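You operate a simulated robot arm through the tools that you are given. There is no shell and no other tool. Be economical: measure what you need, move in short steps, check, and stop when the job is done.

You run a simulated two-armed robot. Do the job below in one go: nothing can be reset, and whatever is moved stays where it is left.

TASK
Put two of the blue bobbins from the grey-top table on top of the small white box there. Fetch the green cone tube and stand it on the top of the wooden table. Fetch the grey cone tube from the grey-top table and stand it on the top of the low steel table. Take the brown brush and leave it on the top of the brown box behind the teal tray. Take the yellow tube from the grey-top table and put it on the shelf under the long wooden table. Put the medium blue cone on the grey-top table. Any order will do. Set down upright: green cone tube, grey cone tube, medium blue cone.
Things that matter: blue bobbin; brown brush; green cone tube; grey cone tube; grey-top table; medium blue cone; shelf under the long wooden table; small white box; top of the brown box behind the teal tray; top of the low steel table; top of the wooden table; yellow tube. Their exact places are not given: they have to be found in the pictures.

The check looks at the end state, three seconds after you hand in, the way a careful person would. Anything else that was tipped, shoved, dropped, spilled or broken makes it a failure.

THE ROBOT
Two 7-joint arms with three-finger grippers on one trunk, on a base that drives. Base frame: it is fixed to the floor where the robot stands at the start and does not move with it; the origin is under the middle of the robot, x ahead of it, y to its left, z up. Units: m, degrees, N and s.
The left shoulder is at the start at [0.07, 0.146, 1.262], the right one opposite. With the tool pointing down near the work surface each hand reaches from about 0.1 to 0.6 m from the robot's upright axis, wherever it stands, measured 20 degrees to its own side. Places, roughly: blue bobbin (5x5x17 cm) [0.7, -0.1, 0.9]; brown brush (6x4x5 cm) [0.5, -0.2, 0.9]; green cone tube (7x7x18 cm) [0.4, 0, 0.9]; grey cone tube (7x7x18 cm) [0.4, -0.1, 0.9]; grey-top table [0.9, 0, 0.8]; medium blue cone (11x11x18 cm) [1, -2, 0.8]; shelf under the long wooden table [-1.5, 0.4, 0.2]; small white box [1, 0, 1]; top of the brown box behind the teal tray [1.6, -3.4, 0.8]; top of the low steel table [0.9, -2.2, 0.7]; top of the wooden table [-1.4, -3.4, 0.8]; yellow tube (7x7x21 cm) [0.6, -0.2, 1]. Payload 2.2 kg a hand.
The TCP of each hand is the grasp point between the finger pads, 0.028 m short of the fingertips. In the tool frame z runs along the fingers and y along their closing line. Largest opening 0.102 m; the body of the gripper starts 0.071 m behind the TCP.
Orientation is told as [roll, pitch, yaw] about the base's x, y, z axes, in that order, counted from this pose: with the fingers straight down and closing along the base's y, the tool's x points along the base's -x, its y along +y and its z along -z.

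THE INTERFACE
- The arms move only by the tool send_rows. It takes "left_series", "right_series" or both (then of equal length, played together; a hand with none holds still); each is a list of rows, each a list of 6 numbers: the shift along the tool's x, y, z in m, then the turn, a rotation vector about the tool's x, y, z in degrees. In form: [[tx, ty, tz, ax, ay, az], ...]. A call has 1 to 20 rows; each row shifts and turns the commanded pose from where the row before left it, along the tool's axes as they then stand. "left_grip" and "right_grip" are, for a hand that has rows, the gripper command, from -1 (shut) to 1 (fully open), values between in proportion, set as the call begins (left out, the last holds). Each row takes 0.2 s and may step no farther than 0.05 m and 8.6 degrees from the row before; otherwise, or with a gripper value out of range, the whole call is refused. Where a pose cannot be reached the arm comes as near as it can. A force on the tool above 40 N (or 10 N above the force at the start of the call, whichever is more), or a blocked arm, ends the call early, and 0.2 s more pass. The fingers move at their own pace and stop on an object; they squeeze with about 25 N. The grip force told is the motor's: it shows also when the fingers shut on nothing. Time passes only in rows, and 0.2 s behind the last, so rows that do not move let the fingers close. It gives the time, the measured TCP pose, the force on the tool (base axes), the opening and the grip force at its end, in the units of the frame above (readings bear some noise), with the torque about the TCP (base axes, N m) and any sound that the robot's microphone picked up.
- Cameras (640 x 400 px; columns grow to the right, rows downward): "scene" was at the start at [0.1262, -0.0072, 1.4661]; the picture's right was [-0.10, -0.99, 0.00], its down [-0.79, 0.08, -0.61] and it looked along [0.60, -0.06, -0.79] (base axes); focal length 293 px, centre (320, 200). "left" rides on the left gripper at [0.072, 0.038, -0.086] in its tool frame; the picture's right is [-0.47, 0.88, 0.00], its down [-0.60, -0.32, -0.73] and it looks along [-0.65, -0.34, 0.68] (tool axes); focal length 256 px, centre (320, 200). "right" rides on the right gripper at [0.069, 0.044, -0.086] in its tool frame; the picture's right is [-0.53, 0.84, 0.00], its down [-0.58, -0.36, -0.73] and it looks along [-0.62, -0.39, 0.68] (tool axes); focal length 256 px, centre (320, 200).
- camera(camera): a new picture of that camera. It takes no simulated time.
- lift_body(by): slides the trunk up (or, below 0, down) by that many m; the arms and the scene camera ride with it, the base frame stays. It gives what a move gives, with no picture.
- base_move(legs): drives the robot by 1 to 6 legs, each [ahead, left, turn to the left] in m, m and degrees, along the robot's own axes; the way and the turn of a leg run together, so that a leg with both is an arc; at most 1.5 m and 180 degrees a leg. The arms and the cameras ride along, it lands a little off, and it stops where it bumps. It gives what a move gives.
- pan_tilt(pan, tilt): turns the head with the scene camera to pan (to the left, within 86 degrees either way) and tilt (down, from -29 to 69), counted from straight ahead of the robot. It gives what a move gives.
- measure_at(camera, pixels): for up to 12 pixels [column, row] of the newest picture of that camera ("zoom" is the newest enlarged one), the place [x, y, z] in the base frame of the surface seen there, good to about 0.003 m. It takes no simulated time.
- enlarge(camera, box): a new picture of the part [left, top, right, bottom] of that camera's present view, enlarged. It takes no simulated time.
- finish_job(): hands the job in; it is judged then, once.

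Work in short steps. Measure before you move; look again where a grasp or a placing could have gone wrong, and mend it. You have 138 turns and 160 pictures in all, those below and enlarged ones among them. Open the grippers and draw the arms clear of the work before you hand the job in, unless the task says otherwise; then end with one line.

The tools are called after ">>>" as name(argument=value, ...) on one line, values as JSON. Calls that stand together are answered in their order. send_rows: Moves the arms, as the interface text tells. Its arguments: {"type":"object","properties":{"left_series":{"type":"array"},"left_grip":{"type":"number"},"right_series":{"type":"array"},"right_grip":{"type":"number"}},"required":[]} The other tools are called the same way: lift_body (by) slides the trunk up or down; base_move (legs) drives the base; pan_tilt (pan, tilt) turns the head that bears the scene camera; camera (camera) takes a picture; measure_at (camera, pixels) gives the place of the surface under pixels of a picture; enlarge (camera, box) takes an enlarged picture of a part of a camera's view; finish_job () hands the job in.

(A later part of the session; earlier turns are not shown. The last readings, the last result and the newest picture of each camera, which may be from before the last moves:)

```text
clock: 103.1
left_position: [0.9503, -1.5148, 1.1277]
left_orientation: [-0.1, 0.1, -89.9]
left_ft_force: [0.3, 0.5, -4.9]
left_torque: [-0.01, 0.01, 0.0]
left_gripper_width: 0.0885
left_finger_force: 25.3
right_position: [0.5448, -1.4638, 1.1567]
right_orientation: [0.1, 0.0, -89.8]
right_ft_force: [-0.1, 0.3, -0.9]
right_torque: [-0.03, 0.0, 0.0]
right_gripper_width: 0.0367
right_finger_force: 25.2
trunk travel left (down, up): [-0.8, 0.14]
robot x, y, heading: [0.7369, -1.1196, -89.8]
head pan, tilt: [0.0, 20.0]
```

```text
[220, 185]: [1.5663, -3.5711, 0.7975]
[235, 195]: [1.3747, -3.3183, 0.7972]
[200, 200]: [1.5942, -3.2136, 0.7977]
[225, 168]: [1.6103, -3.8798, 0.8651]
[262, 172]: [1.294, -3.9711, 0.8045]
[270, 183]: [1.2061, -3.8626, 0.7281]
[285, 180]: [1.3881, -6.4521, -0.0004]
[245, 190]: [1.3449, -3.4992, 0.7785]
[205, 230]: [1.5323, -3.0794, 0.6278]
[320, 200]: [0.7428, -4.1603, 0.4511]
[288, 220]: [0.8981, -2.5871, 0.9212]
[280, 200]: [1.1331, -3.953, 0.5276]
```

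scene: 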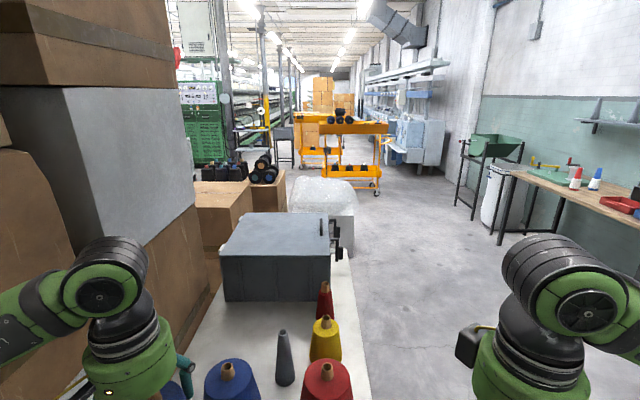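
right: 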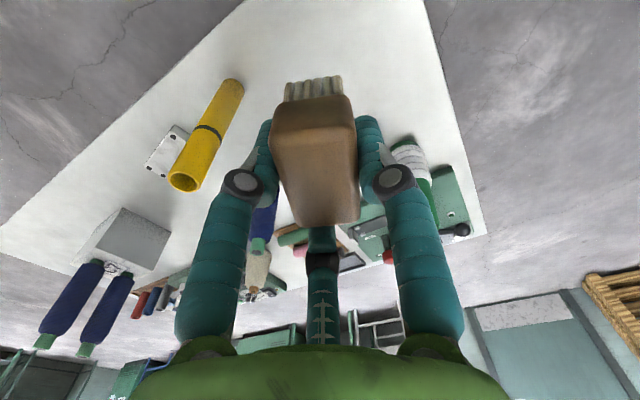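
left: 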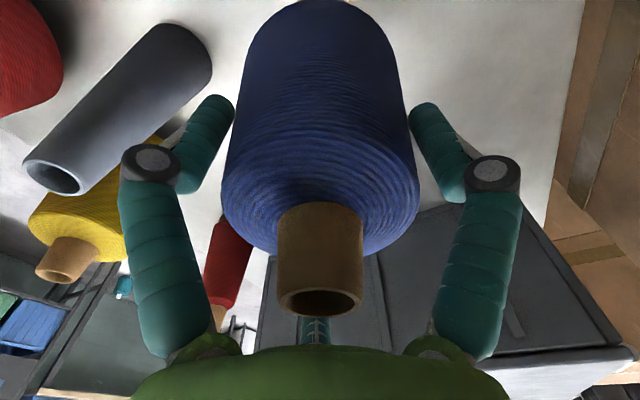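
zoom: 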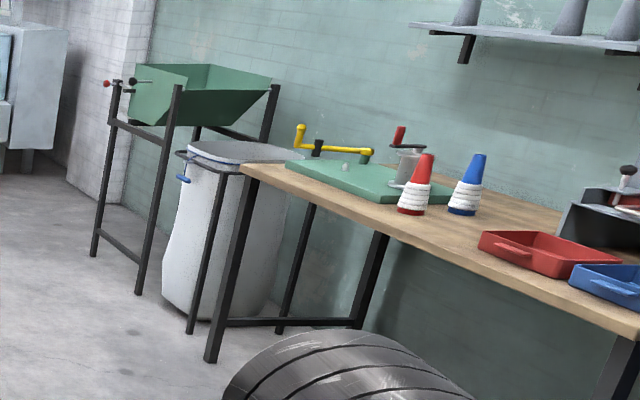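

The brown box (top z 0.797, x≥1.34, y −3.1…−3.75) matches the given place. Move to the aisle (x≈0.1) and go ahead, then look left for the access.

>>> base_move(legs=[[0, -0.66, 0], [1.4, 0, 0]])

>>> pan_tilt(pan=50, tilt=35)

>>> camera(camera="scene")

>>> pan_tilt(pan=-40, tilt=35)

>>> camera(camera="scene")

```text
clock: 113.3
left_position: [0.2974, -2.9034, 1.1291]
left_orientation: [-0.1, 0.0, -89.8]
left_ft_force: [-0.5, 0.4, -4.7]
left_torque: [0.0, -0.01, -0.05]
left_gripper_width: 0.0887
left_finger_force: 25.0
right_position: [-0.1098, -2.8543, 1.1568]
right_orientation: [0.0, 0.0, -89.8]
right_ft_force: [0.3, -0.5, 0.0]
right_torque: [0.0, 0.0, 0.01]
right_gripper_width: 0.0365
right_finger_force: 24.7
trunk travel left (down, up): [-0.8, 0.14]
robot x, y, heading: [0.0831, -2.5092, -89.9]
head pan, tilt: [0.0, 20.0]
```

```text
clock: 114.5
left_position: [0.2964, -2.9055, 1.1293]
left_orientation: [-0.2, 0.1, -89.9]
left_ft_force: [0.5, -0.4, -5.9]
left_torque: [0.01, 0.02, 0.01]
left_gripper_width: 0.0891
left_finger_force: 24.8
right_position: [-0.1085, -2.8551, 1.1565]
right_orientation: [0.0, 0.0, -89.8]
right_ft_force: [-0.2, 1.2, -0.8]
right_torque: [-0.04, -0.02, -0.01]
right_gripper_width: 0.0367
right_finger_force: 25.2
trunk travel left (down, up): [-0.8, 0.14]
robot x, y, heading: [0.0878, -2.5107, -90.0]
head pan, tilt: [50.0, 35.0]
```

```text
109 pictures are left
```

scene: 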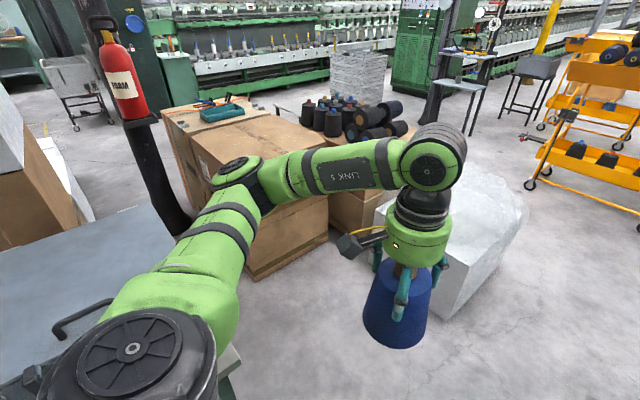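

```text
clock: 116.1
left_position: [0.2974, -2.9044, 1.1278]
left_orientation: [-0.1, 0.0, -89.9]
left_ft_force: [-0.5, -0.5, -5.4]
left_torque: [-0.04, -0.04, -0.04]
left_gripper_width: 0.0887
left_finger_force: 25.3
right_position: [-0.1075, -2.8542, 1.1567]
right_orientation: [0.0, 0.0, -89.8]
right_ft_force: [-0.2, -0.3, 0.0]
right_torque: [-0.01, 0.0, -0.01]
right_gripper_width: 0.0368
right_finger_force: 24.8
trunk travel left (down, up): [-0.8, 0.14]
robot x, y, heading: [0.086, -2.51, -89.6]
head pan, tilt: [-40.0, 35.0]
```

```text
108 pictures are left
```

scene: 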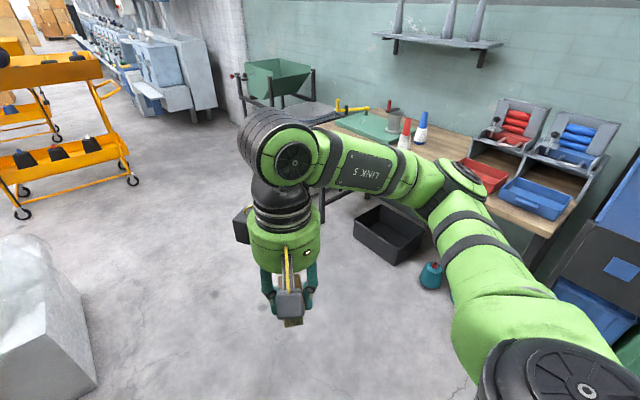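

A teal tray is visible at about (222,110) on the brown boxes. Look again enlarged.

>>> pan_tilt(pan=45, tilt=25)

>>> camera(camera="scene")

>>> enlarge(camera="scene", box=[90, 40, 390, 240])

```text
clock: 117.7
left_position: [0.2969, -2.9047, 1.1289]
left_orientation: [-0.1, -0.1, -90.0]
left_ft_force: [0.6, -0.1, -5.2]
left_torque: [0.02, 0.01, -0.03]
left_gripper_width: 0.0885
left_finger_force: 24.7
right_position: [-0.109, -2.8545, 1.1559]
right_orientation: [0.1, 0.0, -89.8]
right_ft_force: [-0.2, -0.8, -0.2]
right_torque: [-0.01, -0.02, -0.02]
right_gripper_width: 0.0366
right_finger_force: 25.1
trunk travel left (down, up): [-0.8, 0.14]
robot x, y, heading: [0.081, -2.5109, -89.9]
head pan, tilt: [45.0, 25.0]
```

```text
107 pictures are left
```

scene: 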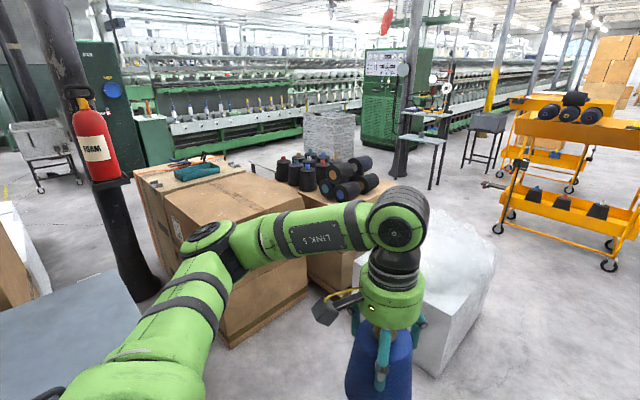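

```text
2.00 times, centred on (240, 140) of scene
```

zoom: 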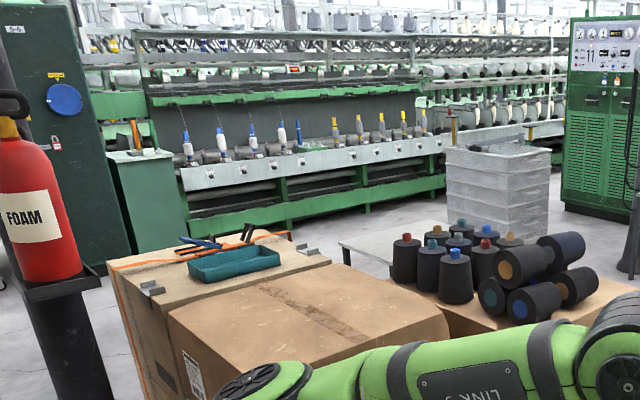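

Measure the boxes' tops and the tray in the zoom.

>>> measure_at(camera="zoom", pixels=[[310, 310], [180, 315], [330, 270], [445, 315], [260, 290], [235, 270], [215, 275], [290, 260], [150, 270], [450, 300], [220, 370], [380, 300]])

>>> measure_at(camera="scene", pixels=[[240, 345], [280, 315], [335, 270], [370, 250], [440, 365], [410, 290], [480, 240], [310, 300], [330, 330], [300, 370]])

```text
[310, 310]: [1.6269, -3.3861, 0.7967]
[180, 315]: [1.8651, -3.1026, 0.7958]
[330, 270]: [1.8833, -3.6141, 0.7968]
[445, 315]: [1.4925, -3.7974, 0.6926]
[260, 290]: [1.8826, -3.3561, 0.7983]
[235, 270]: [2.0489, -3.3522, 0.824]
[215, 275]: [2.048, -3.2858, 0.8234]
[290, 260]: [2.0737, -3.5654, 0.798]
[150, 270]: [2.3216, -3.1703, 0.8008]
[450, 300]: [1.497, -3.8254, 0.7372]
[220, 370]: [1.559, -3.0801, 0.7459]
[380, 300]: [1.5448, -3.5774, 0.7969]
```

```text
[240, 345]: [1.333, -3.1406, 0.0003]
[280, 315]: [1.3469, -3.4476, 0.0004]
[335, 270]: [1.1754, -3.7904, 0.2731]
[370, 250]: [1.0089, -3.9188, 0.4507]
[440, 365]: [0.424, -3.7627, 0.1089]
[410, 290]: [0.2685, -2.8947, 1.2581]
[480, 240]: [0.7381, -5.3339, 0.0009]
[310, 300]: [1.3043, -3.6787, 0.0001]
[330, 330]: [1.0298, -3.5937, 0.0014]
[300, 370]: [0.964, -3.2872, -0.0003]
```

Target box top: x 1.34–1.88, y −3.08…−3.7, z 0.797. Floor in front of it is clear. Drive there: ahead 0.72, turn left 90, ahead 0.87.

>>> base_move(legs=[[0.72, 0, 0], [0, 0, 90], [0.87, 0, 0]])

>>> pan_tilt(pan=0, tilt=45)

>>> camera(camera="scene")

```text
clock: 129.7
left_position: [1.3509, -3.0201, 1.1278]
left_orientation: [-0.1, -0.1, 0.1]
left_ft_force: [-0.5, 0.2, -5.2]
left_torque: [-0.01, -0.02, 0.01]
left_gripper_width: 0.0886
left_finger_force: 24.5
right_position: [1.3, -3.4264, 1.1564]
right_orientation: [0.0, -0.1, 0.2]
right_ft_force: [0.1, -0.9, -0.6]
right_torque: [0.02, 0.0, -0.01]
right_gripper_width: 0.0369
right_finger_force: 25.2
trunk travel left (down, up): [-0.8, 0.14]
robot x, y, heading: [0.9533, -3.2345, 0.3]
head pan, tilt: [45.0, 25.0]
```

```text
clock: 130.8
left_position: [1.3516, -3.0215, 1.1274]
left_orientation: [-0.1, 0.0, 0.1]
left_ft_force: [-0.5, -1.2, -5.8]
left_torque: [-0.05, 0.03, 0.03]
left_gripper_width: 0.0882
left_finger_force: 25.2
right_position: [1.3004, -3.4264, 1.1566]
right_orientation: [0.0, 0.0, 0.1]
right_ft_force: [0.5, 0.4, 0.2]
right_torque: [-0.02, -0.04, 0.01]
right_gripper_width: 0.037
right_finger_force: 25.2
trunk travel left (down, up): [-0.8, 0.14]
robot x, y, heading: [0.9568, -3.237, -0.0]
head pan, tilt: [0.0, 45.0]
```

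```text
105 pictures are left
```

scene: 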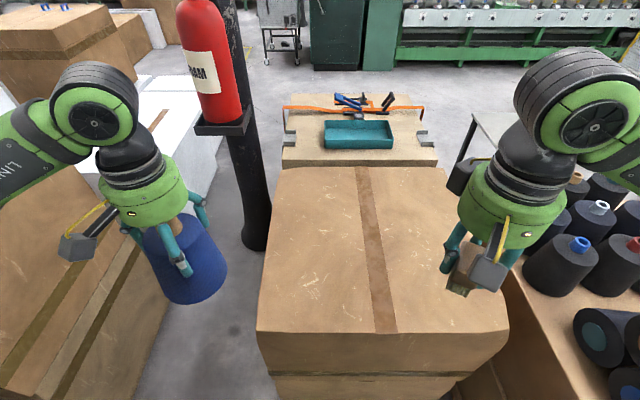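

The front brown box's top centre matches (1.6,−3.4). Move the brush to (1.48,−3.42) and lower to near the top.

>>> send_rows(right_series=[[-0.045, 0, 0, 0, 0, 0], [-0.045, 0, 0, 0, 0, 0], [-0.045, 0, 0, 0, 0, 0], [-0.045, 0, 0, 0, 0, 0], [0, 0, 0.045, 0, 0, 0], [0, 0, 0.045, 0, 0, 0], [0, 0, 0.045, 0, 0, 0], [0, 0, 0.045, 0, 0, 0], [0, 0, 0.045, 0, 0, 0], [0, 0, 0.045, 0, 0, 0], [0, 0, 0.035, 0, 0, 0], [0, 0, 0, 0, 0, 0]])

>>> send_rows(right_series=[[0, 0, 0.004, 0, 0, 0], [0, 0, 0.004, 0, 0, 0], [0, 0, 0.003, 0, 0, 0], [0, 0, 0.002, 0, 0, 0], [0, 0, 0.002, 0, 0, 0], [0, 0, 0, 0, 0, 0]])

>>> camera(camera="right")

```text
clock: 133.4
left_position: [1.3513, -3.0218, 1.1285]
left_orientation: [0.0, 0.0, 0.2]
left_ft_force: [-0.3, 0.9, -5.9]
left_torque: [-0.01, -0.04, 0.02]
left_gripper_width: 0.0883
left_finger_force: 24.2
right_position: [1.4808, -3.4265, 0.8517]
right_orientation: [0.0, 0.1, 0.3]
right_ft_force: [-0.6, 0.6, -0.3]
right_torque: [0.01, -0.03, -0.01]
right_gripper_width: 0.0369
right_finger_force: 24.9
trunk travel left (down, up): [-0.8, 0.14]
robot x, y, heading: [0.9569, -3.2368, 0.1]
head pan, tilt: [0.0, 45.0]
```

```text
clock: 134.8
left_position: [1.3518, -3.0202, 1.1277]
left_orientation: [0.0, -0.1, 0.2]
left_ft_force: [0.3, 0.1, -6.0]
left_torque: [0.0, 0.01, 0.01]
left_gripper_width: 0.0884
left_finger_force: 24.8
right_position: [1.4819, -3.4264, 0.8373]
right_orientation: [0.0, 0.1, 0.2]
right_ft_force: [0.7, -0.1, 0.0]
right_torque: [0.01, -0.03, 0.02]
right_gripper_width: 0.037
right_finger_force: 24.9
trunk travel left (down, up): [-0.8, 0.14]
robot x, y, heading: [0.952, -3.235, 0.0]
head pan, tilt: [0.0, 45.0]
```

```text
104 pictures are left
```

right: 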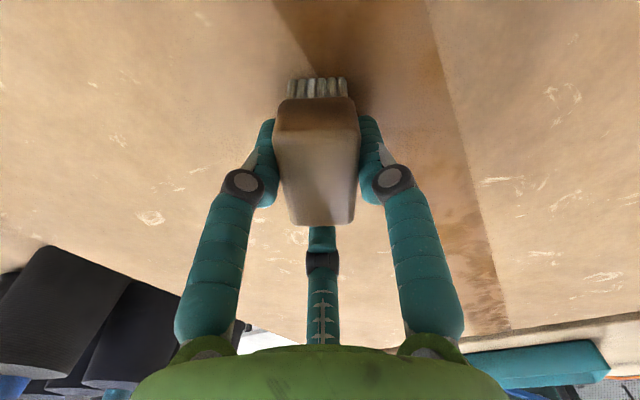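

No contact yet; lower in 2 mm steps, then release.

>>> send_rows(right_series=[[0, 0, 0.002, 0, 0, 0], [0, 0, 0.002, 0, 0, 0], [0, 0, 0.002, 0, 0, 0], [0, 0, 0.001, 0, 0, 0], [0, 0, 0, 0, 0, 0]])

>>> send_rows(right_series=[[0, 0, 0, 0, 0, 0], [0, 0, 0, 0, 0, 0], [0, 0, 0, 0, 0, 0], [0, 0, -0.03, 0, 0, 0], [0, 0, -0.045, 0, 0, 0], [0, 0, -0.045, 0, 0, 0], [0, 0, -0.045, 0, 0, 0], [0, 0, -0.045, 0, 0, 0], [0.03, 0, -0.03, 0, 0, 0], [0.04, 0, 0, 0, 0, 0], [0.04, 0, 0, 0, 0, 0], [0.04, 0, 0, 0, 0, 0]], right_grip=0.6)

>>> camera(camera="scene")

```text
clock: 136.0
left_position: [1.3484, -3.0196, 1.1297]
left_orientation: [-0.2, -0.1, 0.1]
left_ft_force: [-0.2, -0.6, -5.6]
left_torque: [-0.01, 0.02, 0.0]
left_gripper_width: 0.0887
left_finger_force: 24.9
right_position: [1.4805, -3.4266, 0.8312]
right_orientation: [0.1, -0.3, 0.1]
right_ft_force: [2.2, -4.1, 21.6]
right_torque: [-0.03, 0.2, 0.04]
right_gripper_width: 0.0366
right_finger_force: 25.0
trunk travel left (down, up): [-0.8, 0.14]
robot x, y, heading: [0.9538, -3.2312, 0.1]
head pan, tilt: [0.0, 45.0]
```

```text
clock: 138.6
left_position: [1.3498, -3.0218, 1.1285]
left_orientation: [0.0, 0.0, 0.1]
left_ft_force: [0.0, 0.9, -5.8]
left_torque: [-0.04, -0.01, -0.02]
left_gripper_width: 0.088
left_finger_force: 24.9
right_position: [1.3286, -3.4276, 1.0701]
right_orientation: [0.0, -0.2, 0.1]
right_ft_force: [-1.2, 0.3, -0.3]
right_torque: [0.03, 0.0, 0.01]
right_gripper_width: 0.0813
right_finger_force: 0.0
trunk travel left (down, up): [-0.8, 0.14]
robot x, y, heading: [0.9537, -3.2331, 0.1]
head pan, tilt: [0.0, 45.0]
```

```text
103 pictures are left
```

scene: 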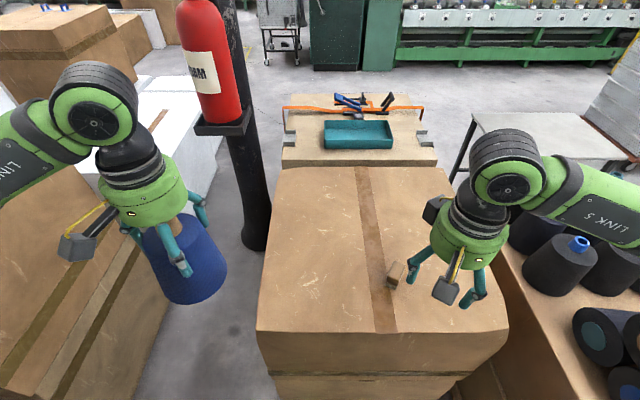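

Brush sits on the box at (392,275). Now carry the blue cone back to the grey-top table: reverse, then strafe left up the aisle.

>>> base_move(legs=[[-1.02, 0, 0], [0, 1.45, 0], [0, 1.4, 0]])

>>> pan_tilt(pan=0, tilt=50)

>>> camera(camera="scene")

```text
clock: 157.3
left_position: [0.3473, -0.1493, 1.1283]
left_orientation: [0.0, -0.1, 0.2]
left_ft_force: [-0.1, -0.5, -5.7]
left_torque: [0.05, 0.0, -0.01]
left_gripper_width: 0.088
left_finger_force: 25.0
right_position: [0.3279, -0.5568, 1.0687]
right_orientation: [0.0, 0.0, 0.4]
right_ft_force: [0.8, 0.1, 0.0]
right_torque: [-0.02, -0.02, 0.0]
right_gripper_width: 0.0814
right_finger_force: 0.2
trunk travel left (down, up): [-0.8, 0.14]
robot x, y, heading: [-0.0444, -0.365, 0.1]
head pan, tilt: [0.0, 45.0]
```

```text
clock: 158.0
left_position: [0.3474, -0.1502, 1.1273]
left_orientation: [-0.1, 0.0, 0.4]
left_ft_force: [-0.6, 0.5, -6.9]
left_torque: [0.0, 0.0, 0.01]
left_gripper_width: 0.0879
left_finger_force: 24.9
right_position: [0.3286, -0.5558, 1.069]
right_orientation: [-0.1, 0.0, 0.4]
right_ft_force: [0.0, -0.2, -0.7]
right_torque: [-0.02, 0.02, 0.01]
right_gripper_width: 0.0814
right_finger_force: 0.1
trunk travel left (down, up): [-0.8, 0.14]
robot x, y, heading: [-0.0467, -0.3634, 0.2]
head pan, tilt: [0.0, 50.0]
```

```text
102 pictures are left
```

scene: 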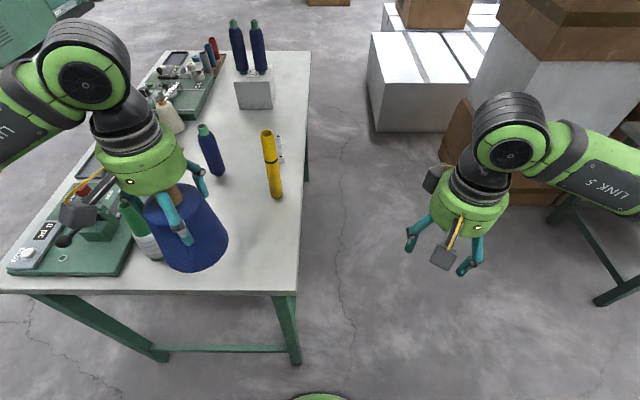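

Place the blue cone at (0.45,−0.188): clear of green (0.44,0.01) and yellow (0.615,−0.24). Move and lower.

>>> send_rows(left_series=[[-0.035, -0.013, 0, 0, 0, 0], [-0.035, -0.013, 0, 0, 0, 0], [-0.033, -0.013, 0, 0, 0, 0], [0, 0, 0.045, 0, 0, 0], [0, 0, 0.045, 0, 0, 0], [0, 0, 0.045, 0, 0, 0], [0, 0, 0, 0, 0, 0]])

>>> camera(camera="scene")

```text
clock: 159.6
left_position: [0.4511, -0.1871, 0.9933]
left_orientation: [-0.1, -0.2, 0.3]
left_ft_force: [-0.3, 0.2, -5.6]
left_torque: [0.03, 0.0, -0.02]
left_gripper_width: 0.0878
left_finger_force: 25.4
right_position: [0.3284, -0.5555, 1.0677]
right_orientation: [0.1, -0.1, 0.3]
right_ft_force: [-0.7, -0.5, 0.0]
right_torque: [-0.02, -0.04, 0.02]
right_gripper_width: 0.0816
right_finger_force: 0.0
trunk travel left (down, up): [-0.8, 0.14]
robot x, y, heading: [-0.0489, -0.3658, 0.2]
head pan, tilt: [0.0, 50.0]
```

```text
101 pictures are left
```

scene: 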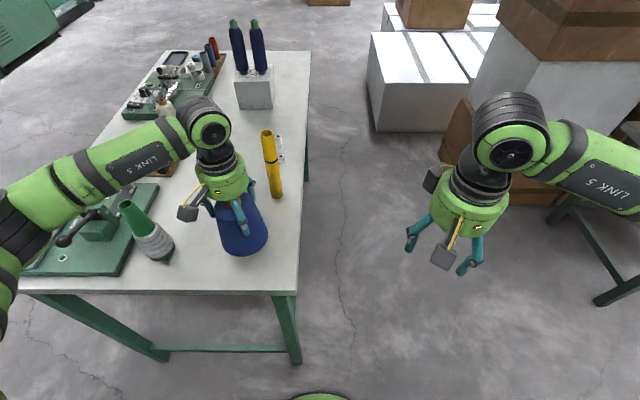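

Clear all round. Lower to contact.

>>> send_rows(left_series=[[0, 0, 0.008, 0, 0, 0], [0, 0, 0.005, 0, 0, 0], [0, 0, 0.003, 0, 0, 0], [0, 0, 0.002, 0, 0, 0], [0, 0, 0.002, 0, 0, 0], [0, 0, 0.002, 0, 0, 0], [0, 0, 0.002, 0, 0, 0], [0, 0, 0.002, 0, 0, 0], [0, 0, 0, 0, 0, 0]])

```text
clock: 161.6
left_position: [0.45, -0.1884, 0.9707]
left_orientation: [-0.2, -0.5, 0.3]
left_ft_force: [3.0, 6.3, 24.8]
left_torque: [0.19, -0.16, 0.03]
left_gripper_width: 0.0895
left_finger_force: 25.0
right_position: [0.3252, -0.5554, 1.0695]
right_orientation: [-0.1, -0.3, 0.4]
right_ft_force: [-0.2, -0.2, 0.1]
right_torque: [0.03, 0.0, 0.02]
right_gripper_width: 0.0813
right_finger_force: 0.0
trunk travel left (down, up): [-0.8, 0.14]
robot x, y, heading: [-0.0461, -0.3669, 0.0]
head pan, tilt: [0.0, 50.0]
```

Contact. Ease, open and rise straight up.

>>> send_rows(left_series=[[0, 0, -0.002, 0, 0, 0], [0, 0, -0.002, 0, 0, 0], [0, 0, 0, 0, 0, 0]])

>>> send_rows(left_series=[[0, 0, 0, 0, 0, 0], [0, 0, 0, 0, 0, 0], [0, 0, 0, 0, 0, 0], [0, 0, -0.02, 0, 0, 0], [0, 0, -0.04, 0, 0, 0], [0, 0, -0.045, 0, 0, 0], [0, 0, -0.045, 0, 0, 0], [0, 0, -0.045, 0, 0, 0], [0, 0, 0, 0, 0, 0]], left_grip=1)

>>> camera(camera="scene")

```text
clock: 162.4
left_position: [0.4481, -0.189, 0.9702]
left_orientation: [0.0, 0.0, 0.2]
left_ft_force: [2.9, 2.4, 4.6]
left_torque: [-0.05, -0.58, 0.08]
left_gripper_width: 0.0892
left_finger_force: 24.9
right_position: [0.3282, -0.5559, 1.069]
right_orientation: [0.0, 0.0, 0.4]
right_ft_force: [-0.5, 0.3, -0.4]
right_torque: [0.01, -0.01, 0.01]
right_gripper_width: 0.0816
right_finger_force: 0.1
trunk travel left (down, up): [-0.8, 0.14]
robot x, y, heading: [-0.0455, -0.3651, 0.5]
head pan, tilt: [0.0, 50.0]
```

```text
clock: 164.4
left_position: [0.4507, -0.1875, 1.165]
left_orientation: [0.1, 0.0, 0.4]
left_ft_force: [-0.5, -0.2, 0.5]
left_torque: [-0.01, 0.01, -0.01]
left_gripper_width: 0.1022
left_finger_force: 0.0
right_position: [0.3278, -0.5548, 1.0692]
right_orientation: [0.0, 0.0, 0.4]
right_ft_force: [0.5, 0.3, -0.7]
right_torque: [0.0, 0.0, 0.0]
right_gripper_width: 0.0814
right_finger_force: 0.1
trunk travel left (down, up): [-0.8, 0.14]
robot x, y, heading: [-0.0499, -0.3625, 0.5]
head pan, tilt: [0.0, 50.0]
```

```text
100 pictures are left
```

scene: 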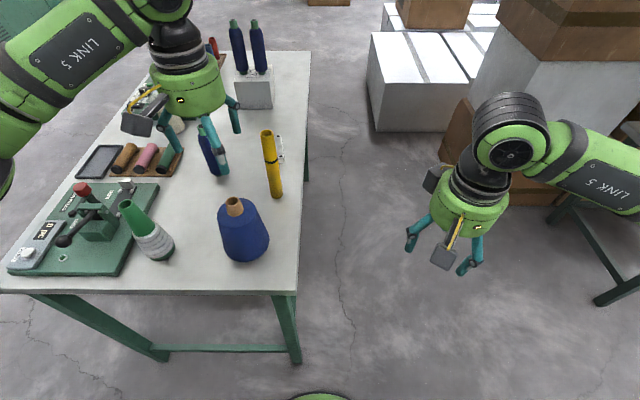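

Blue cone stands. Raise both hands, shift the base toward the middle, and measure green and yellow.

>>> send_rows(right_series=[[0, 0, -0.045, 0, 0, 0], [0, 0, -0.045, 0, 0, 0], [0, 0, -0.045, 0, 0, 0]], left_series=[[0, 0, -0.015, 0, 0, 0], [0, 0, -0.015, 0, 0, 0], [0, 0, -0.015, 0, 0, 0]], right_grip=1)

>>> base_move(legs=[[0, 0.26, 0], [0.08, 0, 0]])

>>> camera(camera="scene")

```text
clock: 165.2
left_position: [0.4492, -0.188, 1.2113]
left_orientation: [-0.1, -0.1, 0.3]
left_ft_force: [0.1, -0.4, -0.5]
left_torque: [-0.01, -0.03, -0.02]
left_gripper_width: 0.1017
left_finger_force: 0.1
right_position: [0.3265, -0.5547, 1.2051]
right_orientation: [0.0, -0.2, 0.4]
right_ft_force: [-0.6, -0.4, 0.2]
right_torque: [0.0, 0.01, 0.01]
right_gripper_width: 0.1019
right_finger_force: 0.0
trunk travel left (down, up): [-0.8, 0.14]
robot x, y, heading: [-0.0496, -0.3664, 0.1]
head pan, tilt: [0.0, 50.0]
```

```text
clock: 167.7
left_position: [0.5235, 0.0696, 1.2143]
left_orientation: [-0.1, -0.3, 0.3]
left_ft_force: [-0.1, 0.2, -0.8]
left_torque: [-0.01, -0.04, -0.01]
left_gripper_width: 0.102
left_finger_force: 0.1
right_position: [0.4007, -0.2962, 1.2059]
right_orientation: [0.1, -0.3, 0.4]
right_ft_force: [-0.5, 0.8, 0.1]
right_torque: [-0.04, -0.01, -0.03]
right_gripper_width: 0.1018
right_finger_force: 0.1
trunk travel left (down, up): [-0.8, 0.14]
robot x, y, heading: [0.0282, -0.105, 0.4]
head pan, tilt: [0.0, 50.0]
```

```text
99 pictures are left
```

scene: 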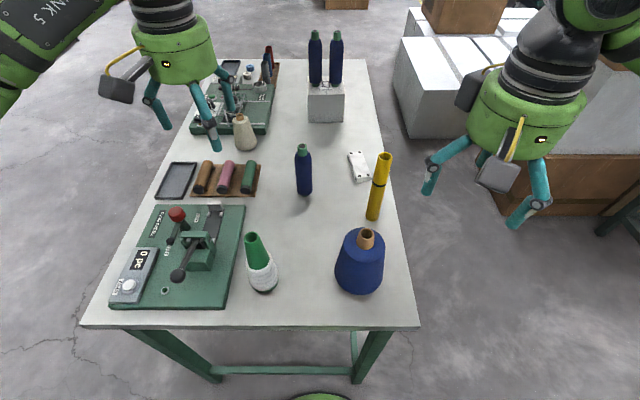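

Measure green cone tube and yellow tube.

>>> measure_at(camera="scene", pixels=[[254, 245], [247, 244], [259, 242], [263, 270], [263, 285], [252, 238], [384, 168], [378, 195], [374, 212], [378, 158], [390, 158], [384, 154]])

>>> enlarge(camera="scene", box=[220, 140, 410, 310])

```text
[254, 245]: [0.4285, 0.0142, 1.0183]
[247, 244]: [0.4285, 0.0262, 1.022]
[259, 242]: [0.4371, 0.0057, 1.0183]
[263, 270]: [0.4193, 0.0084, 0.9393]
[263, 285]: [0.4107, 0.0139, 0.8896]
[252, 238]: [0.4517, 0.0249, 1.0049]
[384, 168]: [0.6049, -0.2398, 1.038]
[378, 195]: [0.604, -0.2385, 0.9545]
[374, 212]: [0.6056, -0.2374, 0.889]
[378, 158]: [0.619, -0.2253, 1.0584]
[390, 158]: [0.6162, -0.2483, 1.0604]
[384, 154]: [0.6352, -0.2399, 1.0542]
```

```text
2.35 times, centred on (315, 225) of scene
```

zoom: 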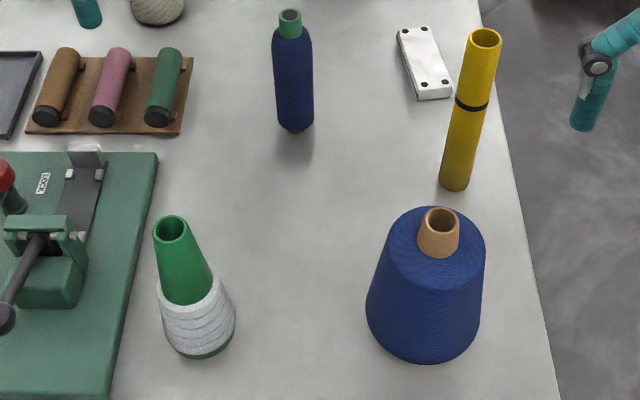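

Green axis ≈(0.443,0.015); I'll grip its bare green part at z 0.982. Move the left hand above it and descend.

>>> send_rows(left_series=[[0.04, -0.0275, 0, 0, 0, 0], [0.04, -0.0275, 0, 0, 0, 0], [0, 0, 0.045, 0, 0, 0], [0, 0, 0.045, 0, 0, 0], [0, 0, 0, 0, 0, 0]])

>>> camera(camera="left")

>>> camera(camera="scene")

```text
clock: 168.9
left_position: [0.4464, 0.0144, 1.1218]
left_orientation: [0.0, -0.2, 0.2]
left_ft_force: [-0.2, -0.6, 0.6]
left_torque: [-0.01, -0.02, -0.02]
left_gripper_width: 0.102
left_finger_force: 0.1
right_position: [0.4029, -0.2962, 1.2037]
right_orientation: [0.1, -0.1, 0.5]
right_ft_force: [-0.7, 0.3, 0.2]
right_torque: [0.03, -0.02, 0.0]
right_gripper_width: 0.1019
right_finger_force: 0.0
trunk travel left (down, up): [-0.8, 0.14]
robot x, y, heading: [0.0303, -0.105, 0.5]
head pan, tilt: [0.0, 50.0]
```

```text
97 pictures are left
```

left: 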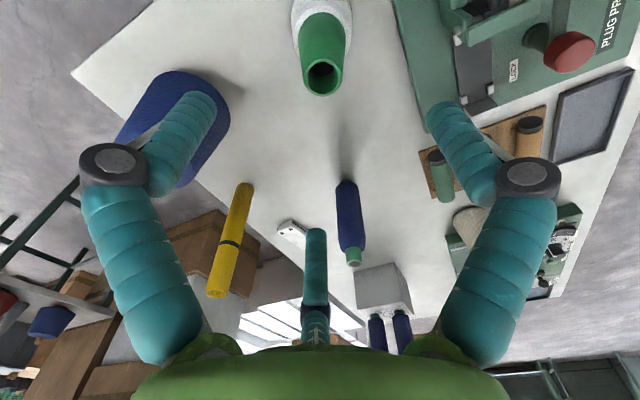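

```text
96 pictures are left
```

scene: 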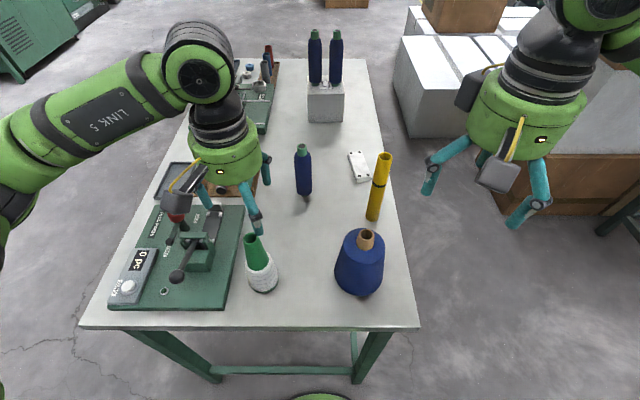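

Check heights of the press knobs near the hand camera before descending.

>>> measure_at(camera="scene", pixels=[[178, 217], [177, 275], [212, 222], [190, 243], [180, 200], [205, 190], [254, 245], [250, 238]])

```text
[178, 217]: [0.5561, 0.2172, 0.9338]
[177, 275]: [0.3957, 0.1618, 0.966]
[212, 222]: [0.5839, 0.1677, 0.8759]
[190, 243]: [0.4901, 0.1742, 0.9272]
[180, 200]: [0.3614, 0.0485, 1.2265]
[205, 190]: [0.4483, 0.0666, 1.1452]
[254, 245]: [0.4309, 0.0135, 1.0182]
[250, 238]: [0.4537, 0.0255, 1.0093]
```

All clear. Descend to 0.982, close, and lift.

>>> send_rows(left_series=[[0.002, 0.002, 0.045, 0, 0, 0], [0, 0, 0.045, 0, 0, 0], [0, 0, 0.045, 0, 0, 0], [0, 0, 0.005, 0, 0, 0], [0, 0, 0, 0, 0, 0]])

>>> send_rows(left_series=[[0, 0, 0, 0, 0, 0], [0, 0, 0, 0, 0, 0], [0, 0, 0, 0, 0, 0]], left_grip=-1)

>>> send_rows(left_series=[[0, 0, -0.03, 0, 0, 0], [0, 0, -0.045, 0, 0, 0], [0, 0, -0.045, 0, 0, 0], [0, 0, -0.045, 0, 0, 0], [0, 0, -0.045, 0, 0, 0], [0, 0, 0, 0, 0, 0]])

>>> camera(camera="left")

```text
clock: 170.1
left_position: [0.4459, 0.0161, 0.9814]
left_orientation: [0.1, -0.2, 0.3]
left_ft_force: [-0.7, -0.8, 0.0]
left_torque: [0.03, 0.02, 0.0]
left_gripper_width: 0.1019
left_finger_force: 0.0
right_position: [0.4033, -0.2974, 1.2041]
right_orientation: [0.0, -0.1, 0.4]
right_ft_force: [0.1, -0.4, -0.6]
right_torque: [0.0, 0.01, -0.02]
right_gripper_width: 0.1019
right_finger_force: 0.1
trunk travel left (down, up): [-0.8, 0.14]
robot x, y, heading: [0.0277, -0.1043, 0.4]
head pan, tilt: [0.0, 50.0]
```

```text
clock: 170.9
left_position: [0.4462, 0.0177, 0.9833]
left_orientation: [-0.1, -0.3, 0.2]
left_ft_force: [2.2, 1.7, 10.8]
left_torque: [0.11, -0.06, -0.02]
left_gripper_width: 0.0398
left_finger_force: 25.3
right_position: [0.404, -0.2962, 1.2039]
right_orientation: [0.1, -0.1, 0.3]
right_ft_force: [-0.2, 0.2, -0.3]
right_torque: [-0.01, -0.02, -0.04]
right_gripper_width: 0.102
right_finger_force: 0.1
trunk travel left (down, up): [-0.8, 0.14]
robot x, y, heading: [0.0318, -0.1056, 0.1]
head pan, tilt: [0.0, 50.0]
```

```text
clock: 172.3
left_position: [0.4449, 0.0168, 1.1941]
left_orientation: [-0.1, 0.0, 0.2]
left_ft_force: [-0.8, 0.3, -0.5]
left_torque: [0.01, 0.03, -0.01]
left_gripper_width: 0.0396
left_finger_force: 25.1
right_position: [0.4053, -0.2956, 1.2041]
right_orientation: [0.0, -0.1, 0.4]
right_ft_force: [0.1, -0.2, 0.8]
right_torque: [0.04, -0.01, 0.01]
right_gripper_width: 0.1017
right_finger_force: 0.1
trunk travel left (down, up): [-0.8, 0.14]
robot x, y, heading: [0.0317, -0.1078, -0.0]
head pan, tilt: [0.0, 50.0]
```

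```text
95 pictures are left
```

left: 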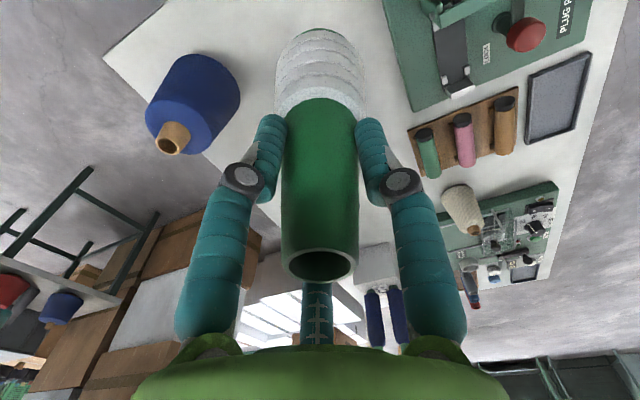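

Green held. Drive around to the table's right side to take the yellow tube with a tilted right hand.

>>> base_move(legs=[[-0.2, 0, 0], [0, -0.76, 0], [0, 0, 90], [0, -0.67, 0]])

>>> camera(camera="scene")

```text
clock: 184.7
left_position: [0.3756, -0.4405, 1.1917]
left_orientation: [-0.2, -0.1, 90.9]
left_ft_force: [-0.6, -0.5, -1.0]
left_torque: [0.0, 0.01, -0.01]
left_gripper_width: 0.0394
left_finger_force: 24.5
right_position: [0.689, -0.4768, 1.2044]
right_orientation: [0.0, -0.2, 91.0]
right_ft_force: [0.5, 0.0, 0.5]
right_torque: [0.01, -0.02, -0.01]
right_gripper_width: 0.1021
right_finger_force: 0.1
trunk travel left (down, up): [-0.8, 0.14]
robot x, y, heading: [0.5019, -0.8533, 90.9]
head pan, tilt: [0.0, 50.0]
```

```text
94 pictures are left
```

scene: 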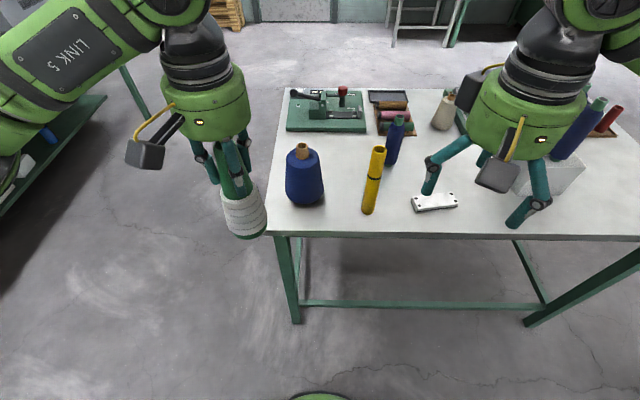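

Left in view (50,130) there's a shelf, probably the long wooden table. Pan to see it.

>>> pan_tilt(pan=62, tilt=30)

>>> camera(camera="scene")

```text
clock: 186.0
left_position: [0.3765, -0.441, 1.192]
left_orientation: [-0.1, -0.1, 91.0]
left_ft_force: [-0.3, -0.2, 0.0]
left_torque: [-0.02, -0.01, -0.03]
left_gripper_width: 0.0394
left_finger_force: 25.4
right_position: [0.6893, -0.4783, 1.2039]
right_orientation: [-0.1, -0.2, 91.0]
right_ft_force: [-0.2, 0.3, -0.9]
right_torque: [0.01, 0.02, -0.03]
right_gripper_width: 0.102
right_finger_force: 0.1
trunk travel left (down, up): [-0.8, 0.14]
robot x, y, heading: [0.5051, -0.8555, 91.0]
head pan, tilt: [62.0, 30.0]
```

```text
93 pictures are left
```

scene: 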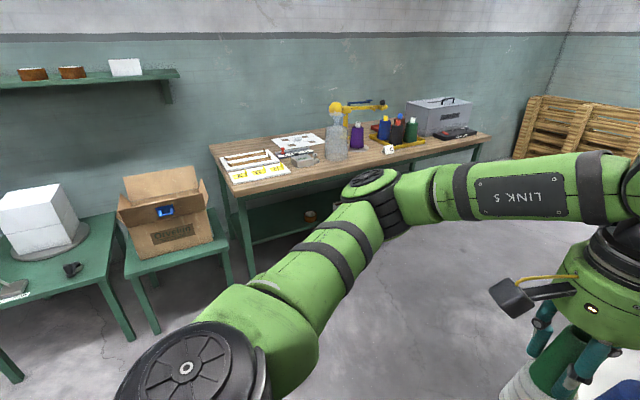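

Measure the long wooden table edges and its green shelf.

>>> measure_at(camera="scene", pixels=[[262, 222], [290, 228], [300, 212], [245, 190], [340, 175], [488, 138], [310, 216], [268, 240], [250, 275], [380, 240], [480, 155], [330, 200]])

>>> enlarge(camera="scene", box=[200, 100, 520, 300])

```text
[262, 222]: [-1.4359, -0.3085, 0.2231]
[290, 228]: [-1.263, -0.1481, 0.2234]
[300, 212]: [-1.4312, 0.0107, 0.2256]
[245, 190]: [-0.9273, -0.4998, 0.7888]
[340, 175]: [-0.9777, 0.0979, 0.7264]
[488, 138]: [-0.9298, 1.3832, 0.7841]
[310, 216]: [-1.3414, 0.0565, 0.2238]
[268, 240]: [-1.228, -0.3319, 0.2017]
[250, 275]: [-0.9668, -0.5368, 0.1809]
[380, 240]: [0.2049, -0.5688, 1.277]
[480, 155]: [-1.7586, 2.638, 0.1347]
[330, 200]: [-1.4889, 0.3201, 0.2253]
```

```text
2.00 times, centred on (360, 200) of scene
```

zoom: 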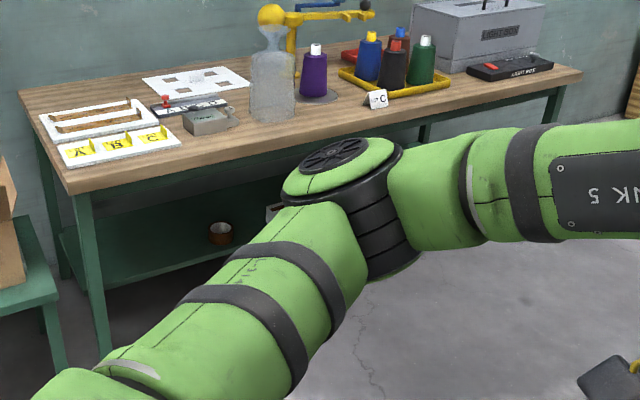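

Shelf: z≈0.224, front edge x≈−1.23, set back under the table edge (x −0.93, top 0.79). A 45° tilted grip of the tube suits that. Drive ahead 0.12, then align x and tilt the right hand 45°.

>>> base_move(legs=[[0.12, 0, -1]])

>>> send_rows(right_series=[[0, 0.035, 0, 0, 0, 0], [0, 0.035, 0, 0, 0, 0], [0, 0, 0, 0, -7.5, 0], [0, 0, 0, 0, -7.5, 0], [0, 0, 0, 0, -7.5, 0], [0, 0, 0, 0, -7.5, 0], [0, 0, 0, 0, -7.5, 0], [0, 0, 0, 0, -7.5, 0], [0, 0, 0, 0, 0, 0]], right_grip=1)

>>> pan_tilt(pan=0, tilt=45)

>>> camera(camera="scene")

```text
clock: 187.3
left_position: [0.3824, -0.3211, 1.1934]
left_orientation: [-0.2, -0.3, 89.7]
left_ft_force: [-0.1, -0.7, 0.5]
left_torque: [-0.02, 0.0, 0.01]
left_gripper_width: 0.0393
left_finger_force: 24.9
right_position: [0.6953, -0.3641, 1.2051]
right_orientation: [0.0, -0.2, 90.0]
right_ft_force: [0.0, 0.2, -0.5]
right_torque: [0.02, -0.01, 0.0]
right_gripper_width: 0.1021
right_finger_force: 0.1
trunk travel left (down, up): [-0.8, 0.14]
robot x, y, heading: [0.5011, -0.7337, 89.8]
head pan, tilt: [62.0, 30.0]
```

```text
clock: 189.3
left_position: [0.3835, -0.3189, 1.1922]
left_orientation: [0.0, -0.1, 89.8]
left_ft_force: [-0.6, 0.6, -1.1]
left_torque: [0.0, 0.01, -0.02]
left_gripper_width: 0.0394
left_finger_force: 25.2
right_position: [0.6106, -0.3352, 1.2215]
right_orientation: [0.0, -45.1, 90.0]
right_ft_force: [-0.1, -0.3, 1.0]
right_torque: [0.01, 0.0, -0.01]
right_gripper_width: 0.102
right_finger_force: 0.1
right hand out of reach, approached as far as the arm can: row 7, 8
trunk travel left (down, up): [-0.8, 0.14]
robot x, y, heading: [0.502, -0.7371, 90.0]
head pan, tilt: [62.0, 30.0]
```

```text
clock: 190.6
left_position: [0.3823, -0.319, 1.1918]
left_orientation: [-0.2, -0.1, 89.7]
left_ft_force: [-0.1, -1.0, 0.0]
left_torque: [0.01, -0.03, 0.0]
left_gripper_width: 0.0394
left_finger_force: 25.3
right_position: [0.611, -0.3342, 1.2227]
right_orientation: [-0.1, -45.0, 89.9]
right_ft_force: [-0.3, -0.6, 0.1]
right_torque: [0.02, 0.02, 0.0]
right_gripper_width: 0.1019
right_finger_force: 0.0
trunk travel left (down, up): [-0.8, 0.14]
robot x, y, heading: [0.5004, -0.7374, 90.0]
head pan, tilt: [0.0, 45.0]
```

```text
91 pictures are left
```

scene: 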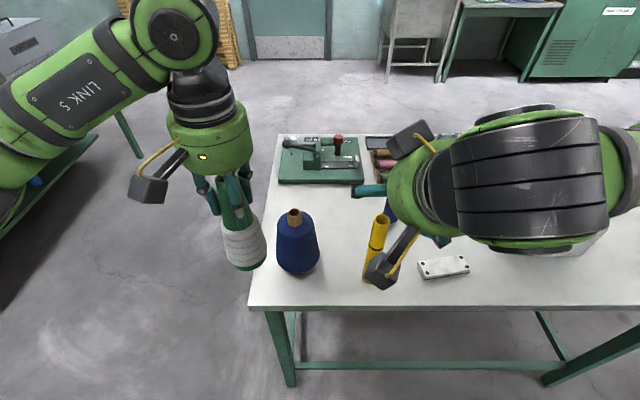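

Tilting was out of reach that close in. Back the base 0.1, extend the arm forward 0.1, then lower to z≈0.99.

>>> base_move(legs=[[-0.1, 0, 0]])

>>> send_rows(right_series=[[-0.0354, 0, 0.0354, 0, 0, 0], [-0.0354, 0, 0.0354, 0, 0, 0], [0, 0, 0, 0, 0, 0]])

>>> send_rows(right_series=[[0.0304, 0, 0.0304, 0, 0, 0], [0.0304, 0, 0.0304, 0, 0, 0], [0.0304, 0, 0.0304, 0, 0, 0], [0.0304, 0, 0.0304, 0, 0, 0], [0.0304, 0, 0.0304, 0, 0, 0], [0, 0, 0, 0, 0, 0]])

>>> camera(camera="scene")

```text
clock: 191.7
left_position: [0.3816, -0.4155, 1.1916]
left_orientation: [-0.1, 0.0, 89.9]
left_ft_force: [0.7, -0.1, -0.4]
left_torque: [-0.03, 0.03, -0.01]
left_gripper_width: 0.0395
left_finger_force: 24.5
right_position: [0.6095, -0.4296, 1.2204]
right_orientation: [-0.1, -44.8, 89.9]
right_ft_force: [0.0, 0.0, -0.3]
right_torque: [0.0, 0.01, -0.02]
right_gripper_width: 0.1016
right_finger_force: 0.0
trunk travel left (down, up): [-0.8, 0.14]
robot x, y, heading: [0.5041, -0.8306, 89.8]
head pan, tilt: [0.0, 45.0]
```

```text
clock: 192.5
left_position: [0.3821, -0.4197, 1.1932]
left_orientation: [-0.2, -0.2, 89.9]
left_ft_force: [-0.7, 0.4, 0.5]
left_torque: [0.01, -0.01, 0.0]
left_gripper_width: 0.0393
left_finger_force: 25.4
right_position: [0.61, -0.3334, 1.2227]
right_orientation: [0.0, -45.1, 90.0]
right_ft_force: [-0.2, -1.1, 0.2]
right_torque: [0.07, -0.02, -0.02]
right_gripper_width: 0.1021
right_finger_force: 0.1
trunk travel left (down, up): [-0.8, 0.14]
robot x, y, heading: [0.5019, -0.8379, 89.8]
head pan, tilt: [0.0, 45.0]
```

```text
clock: 193.9
left_position: [0.3827, -0.4171, 1.1913]
left_orientation: [-0.1, 0.0, 90.0]
left_ft_force: [-0.1, -0.2, -0.9]
left_torque: [0.01, -0.05, 0.01]
left_gripper_width: 0.0392
left_finger_force: 24.8
right_position: [0.6096, -0.3327, 1.0061]
right_orientation: [0.0, -45.1, 90.0]
right_ft_force: [0.4, 0.4, -0.5]
right_torque: [0.0, 0.0, -0.03]
right_gripper_width: 0.1021
right_finger_force: 0.0
trunk travel left (down, up): [-0.8, 0.14]
robot x, y, heading: [0.5029, -0.8337, 89.9]
head pan, tilt: [0.0, 45.0]
```

```text
90 pictures are left
```

scene: 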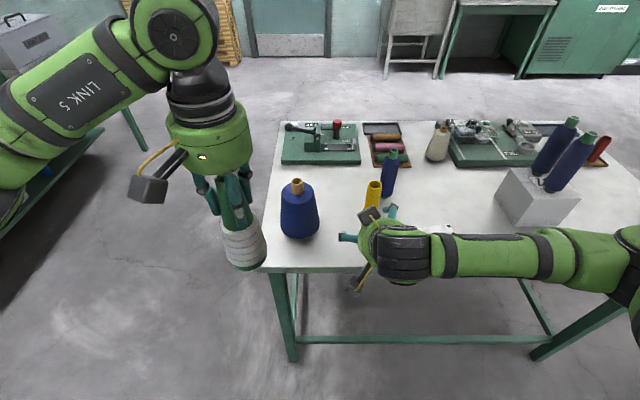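

Hand is tilted at (0.610,−0.333,1.006). Check with the right camera.

>>> camera(camera="right")

```text
89 pictures are left
```

right: 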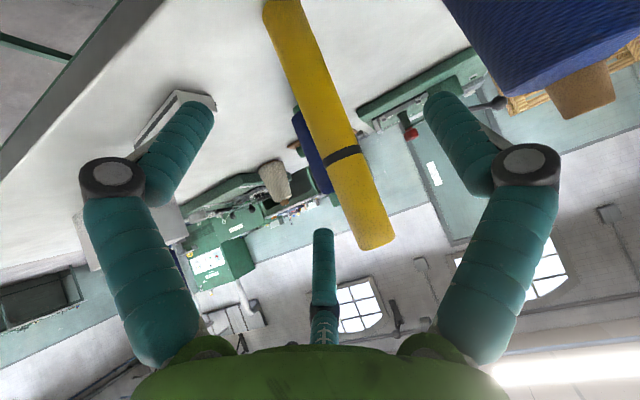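

Measure tube points in this view.

>>> measure_at(camera="right", pixels=[[300, 60], [320, 100], [340, 140], [355, 190], [372, 235]])

```text
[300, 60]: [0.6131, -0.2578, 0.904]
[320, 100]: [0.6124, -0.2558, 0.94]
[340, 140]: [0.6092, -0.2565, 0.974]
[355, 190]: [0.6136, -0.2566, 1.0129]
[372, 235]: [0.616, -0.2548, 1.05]
```

Advance 0.093 forward (12 mm down), onto the tube, then close.

>>> send_rows(right_series=[[-0.0191, -0.0025, 0.0247, 0, 0, 0], [-0.0191, -0.0025, 0.0247, 0, 0, 0], [-0.0191, -0.0025, 0.0247, 0, 0, 0], [0, 0, 0, 0, 0, 0]])

>>> camera(camera="right")

>>> send_rows(right_series=[[0, 0, 0, 0, 0, 0], [0, 0, 0, 0, 0, 0], [0, 0, 0, 0, 0, 0], [0, 0, 0, 0, 0, 0]], right_grip=-1)

>>> camera(camera="right")

```text
clock: 194.9
left_position: [0.3829, -0.4183, 1.1926]
left_orientation: [0.0, -0.1, 89.9]
left_ft_force: [0.6, 0.5, -1.2]
left_torque: [-0.01, 0.01, 0.02]
left_gripper_width: 0.0396
left_finger_force: 25.8
right_position: [0.6176, -0.2385, 0.9948]
right_orientation: [0.1, -45.1, 89.9]
right_ft_force: [-0.6, 0.3, 0.9]
right_torque: [0.0, 0.03, -0.03]
right_gripper_width: 0.1019
right_finger_force: 0.1
trunk travel left (down, up): [-0.8, 0.14]
robot x, y, heading: [0.5048, -0.8342, 89.9]
head pan, tilt: [0.0, 45.0]
```

```text
88 pictures are left
```

right: 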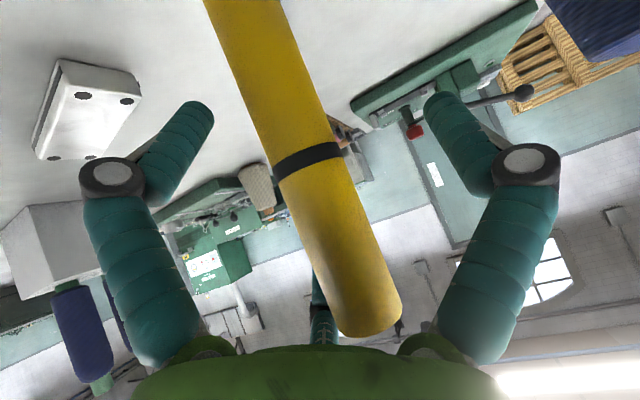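

```text
clock: 195.9
left_position: [0.3832, -0.4177, 1.1917]
left_orientation: [-0.1, -0.1, 89.9]
left_ft_force: [0.1, -0.3, -0.8]
left_torque: [-0.01, 0.0, -0.03]
left_gripper_width: 0.0392
left_finger_force: 25.2
right_position: [0.6198, -0.239, 0.995]
right_orientation: [-0.1, -45.1, 90.0]
right_ft_force: [0.6, 0.5, 2.4]
right_torque: [0.12, 0.03, 0.04]
right_gripper_width: 0.0449
right_finger_force: 25.3
trunk travel left (down, up): [-0.8, 0.14]
robot x, y, heading: [0.5029, -0.8306, 89.9]
head pan, tilt: [0.0, 45.0]
```

```text
87 pictures are left
```

right: 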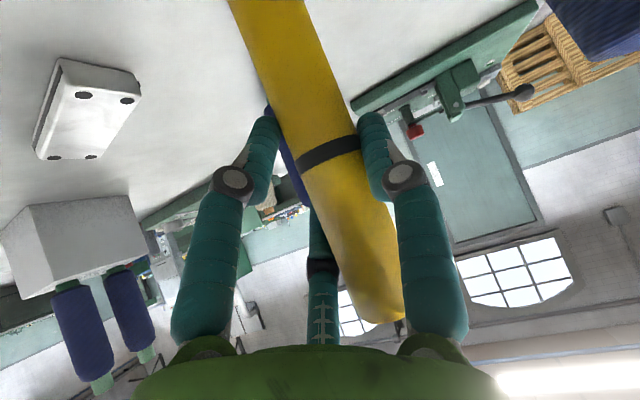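

Gripped (opening 0.045). Lift 0.12 and check.

>>> send_rows(right_series=[[-0.0212, 0, -0.0212, 0, 0, 0], [-0.0212, 0, -0.0212, 0, 0, 0], [-0.0212, 0, -0.0212, 0, 0, 0], [-0.0212, 0, -0.0212, 0, 0, 0], [0, 0, 0, 0, 0, 0]])

>>> camera(camera="scene")

```text
clock: 197.1
left_position: [0.383, -0.4169, 1.1921]
left_orientation: [0.0, 0.0, 89.9]
left_ft_force: [-0.7, 0.6, -1.0]
left_torque: [-0.02, -0.01, -0.05]
left_gripper_width: 0.0392
left_finger_force: 25.3
right_position: [0.6179, -0.2383, 1.1146]
right_orientation: [0.1, -45.0, 90.1]
right_ft_force: [0.3, -0.5, -0.6]
right_torque: [0.0, 0.01, -0.02]
right_gripper_width: 0.0448
right_finger_force: 24.6
trunk travel left (down, up): [-0.8, 0.14]
robot x, y, heading: [0.5024, -0.8354, 89.6]
head pan, tilt: [0.0, 45.0]
```

```text
86 pictures are left
```

scene: 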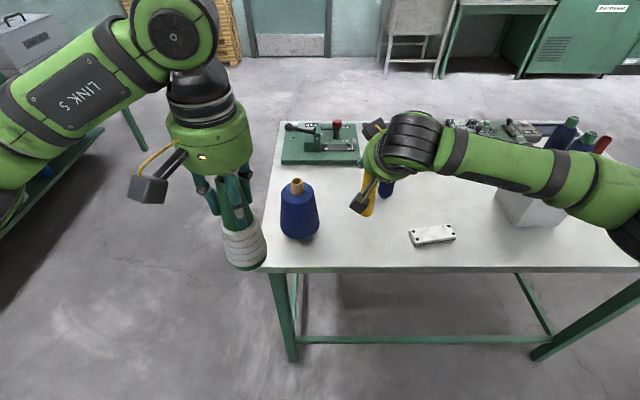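

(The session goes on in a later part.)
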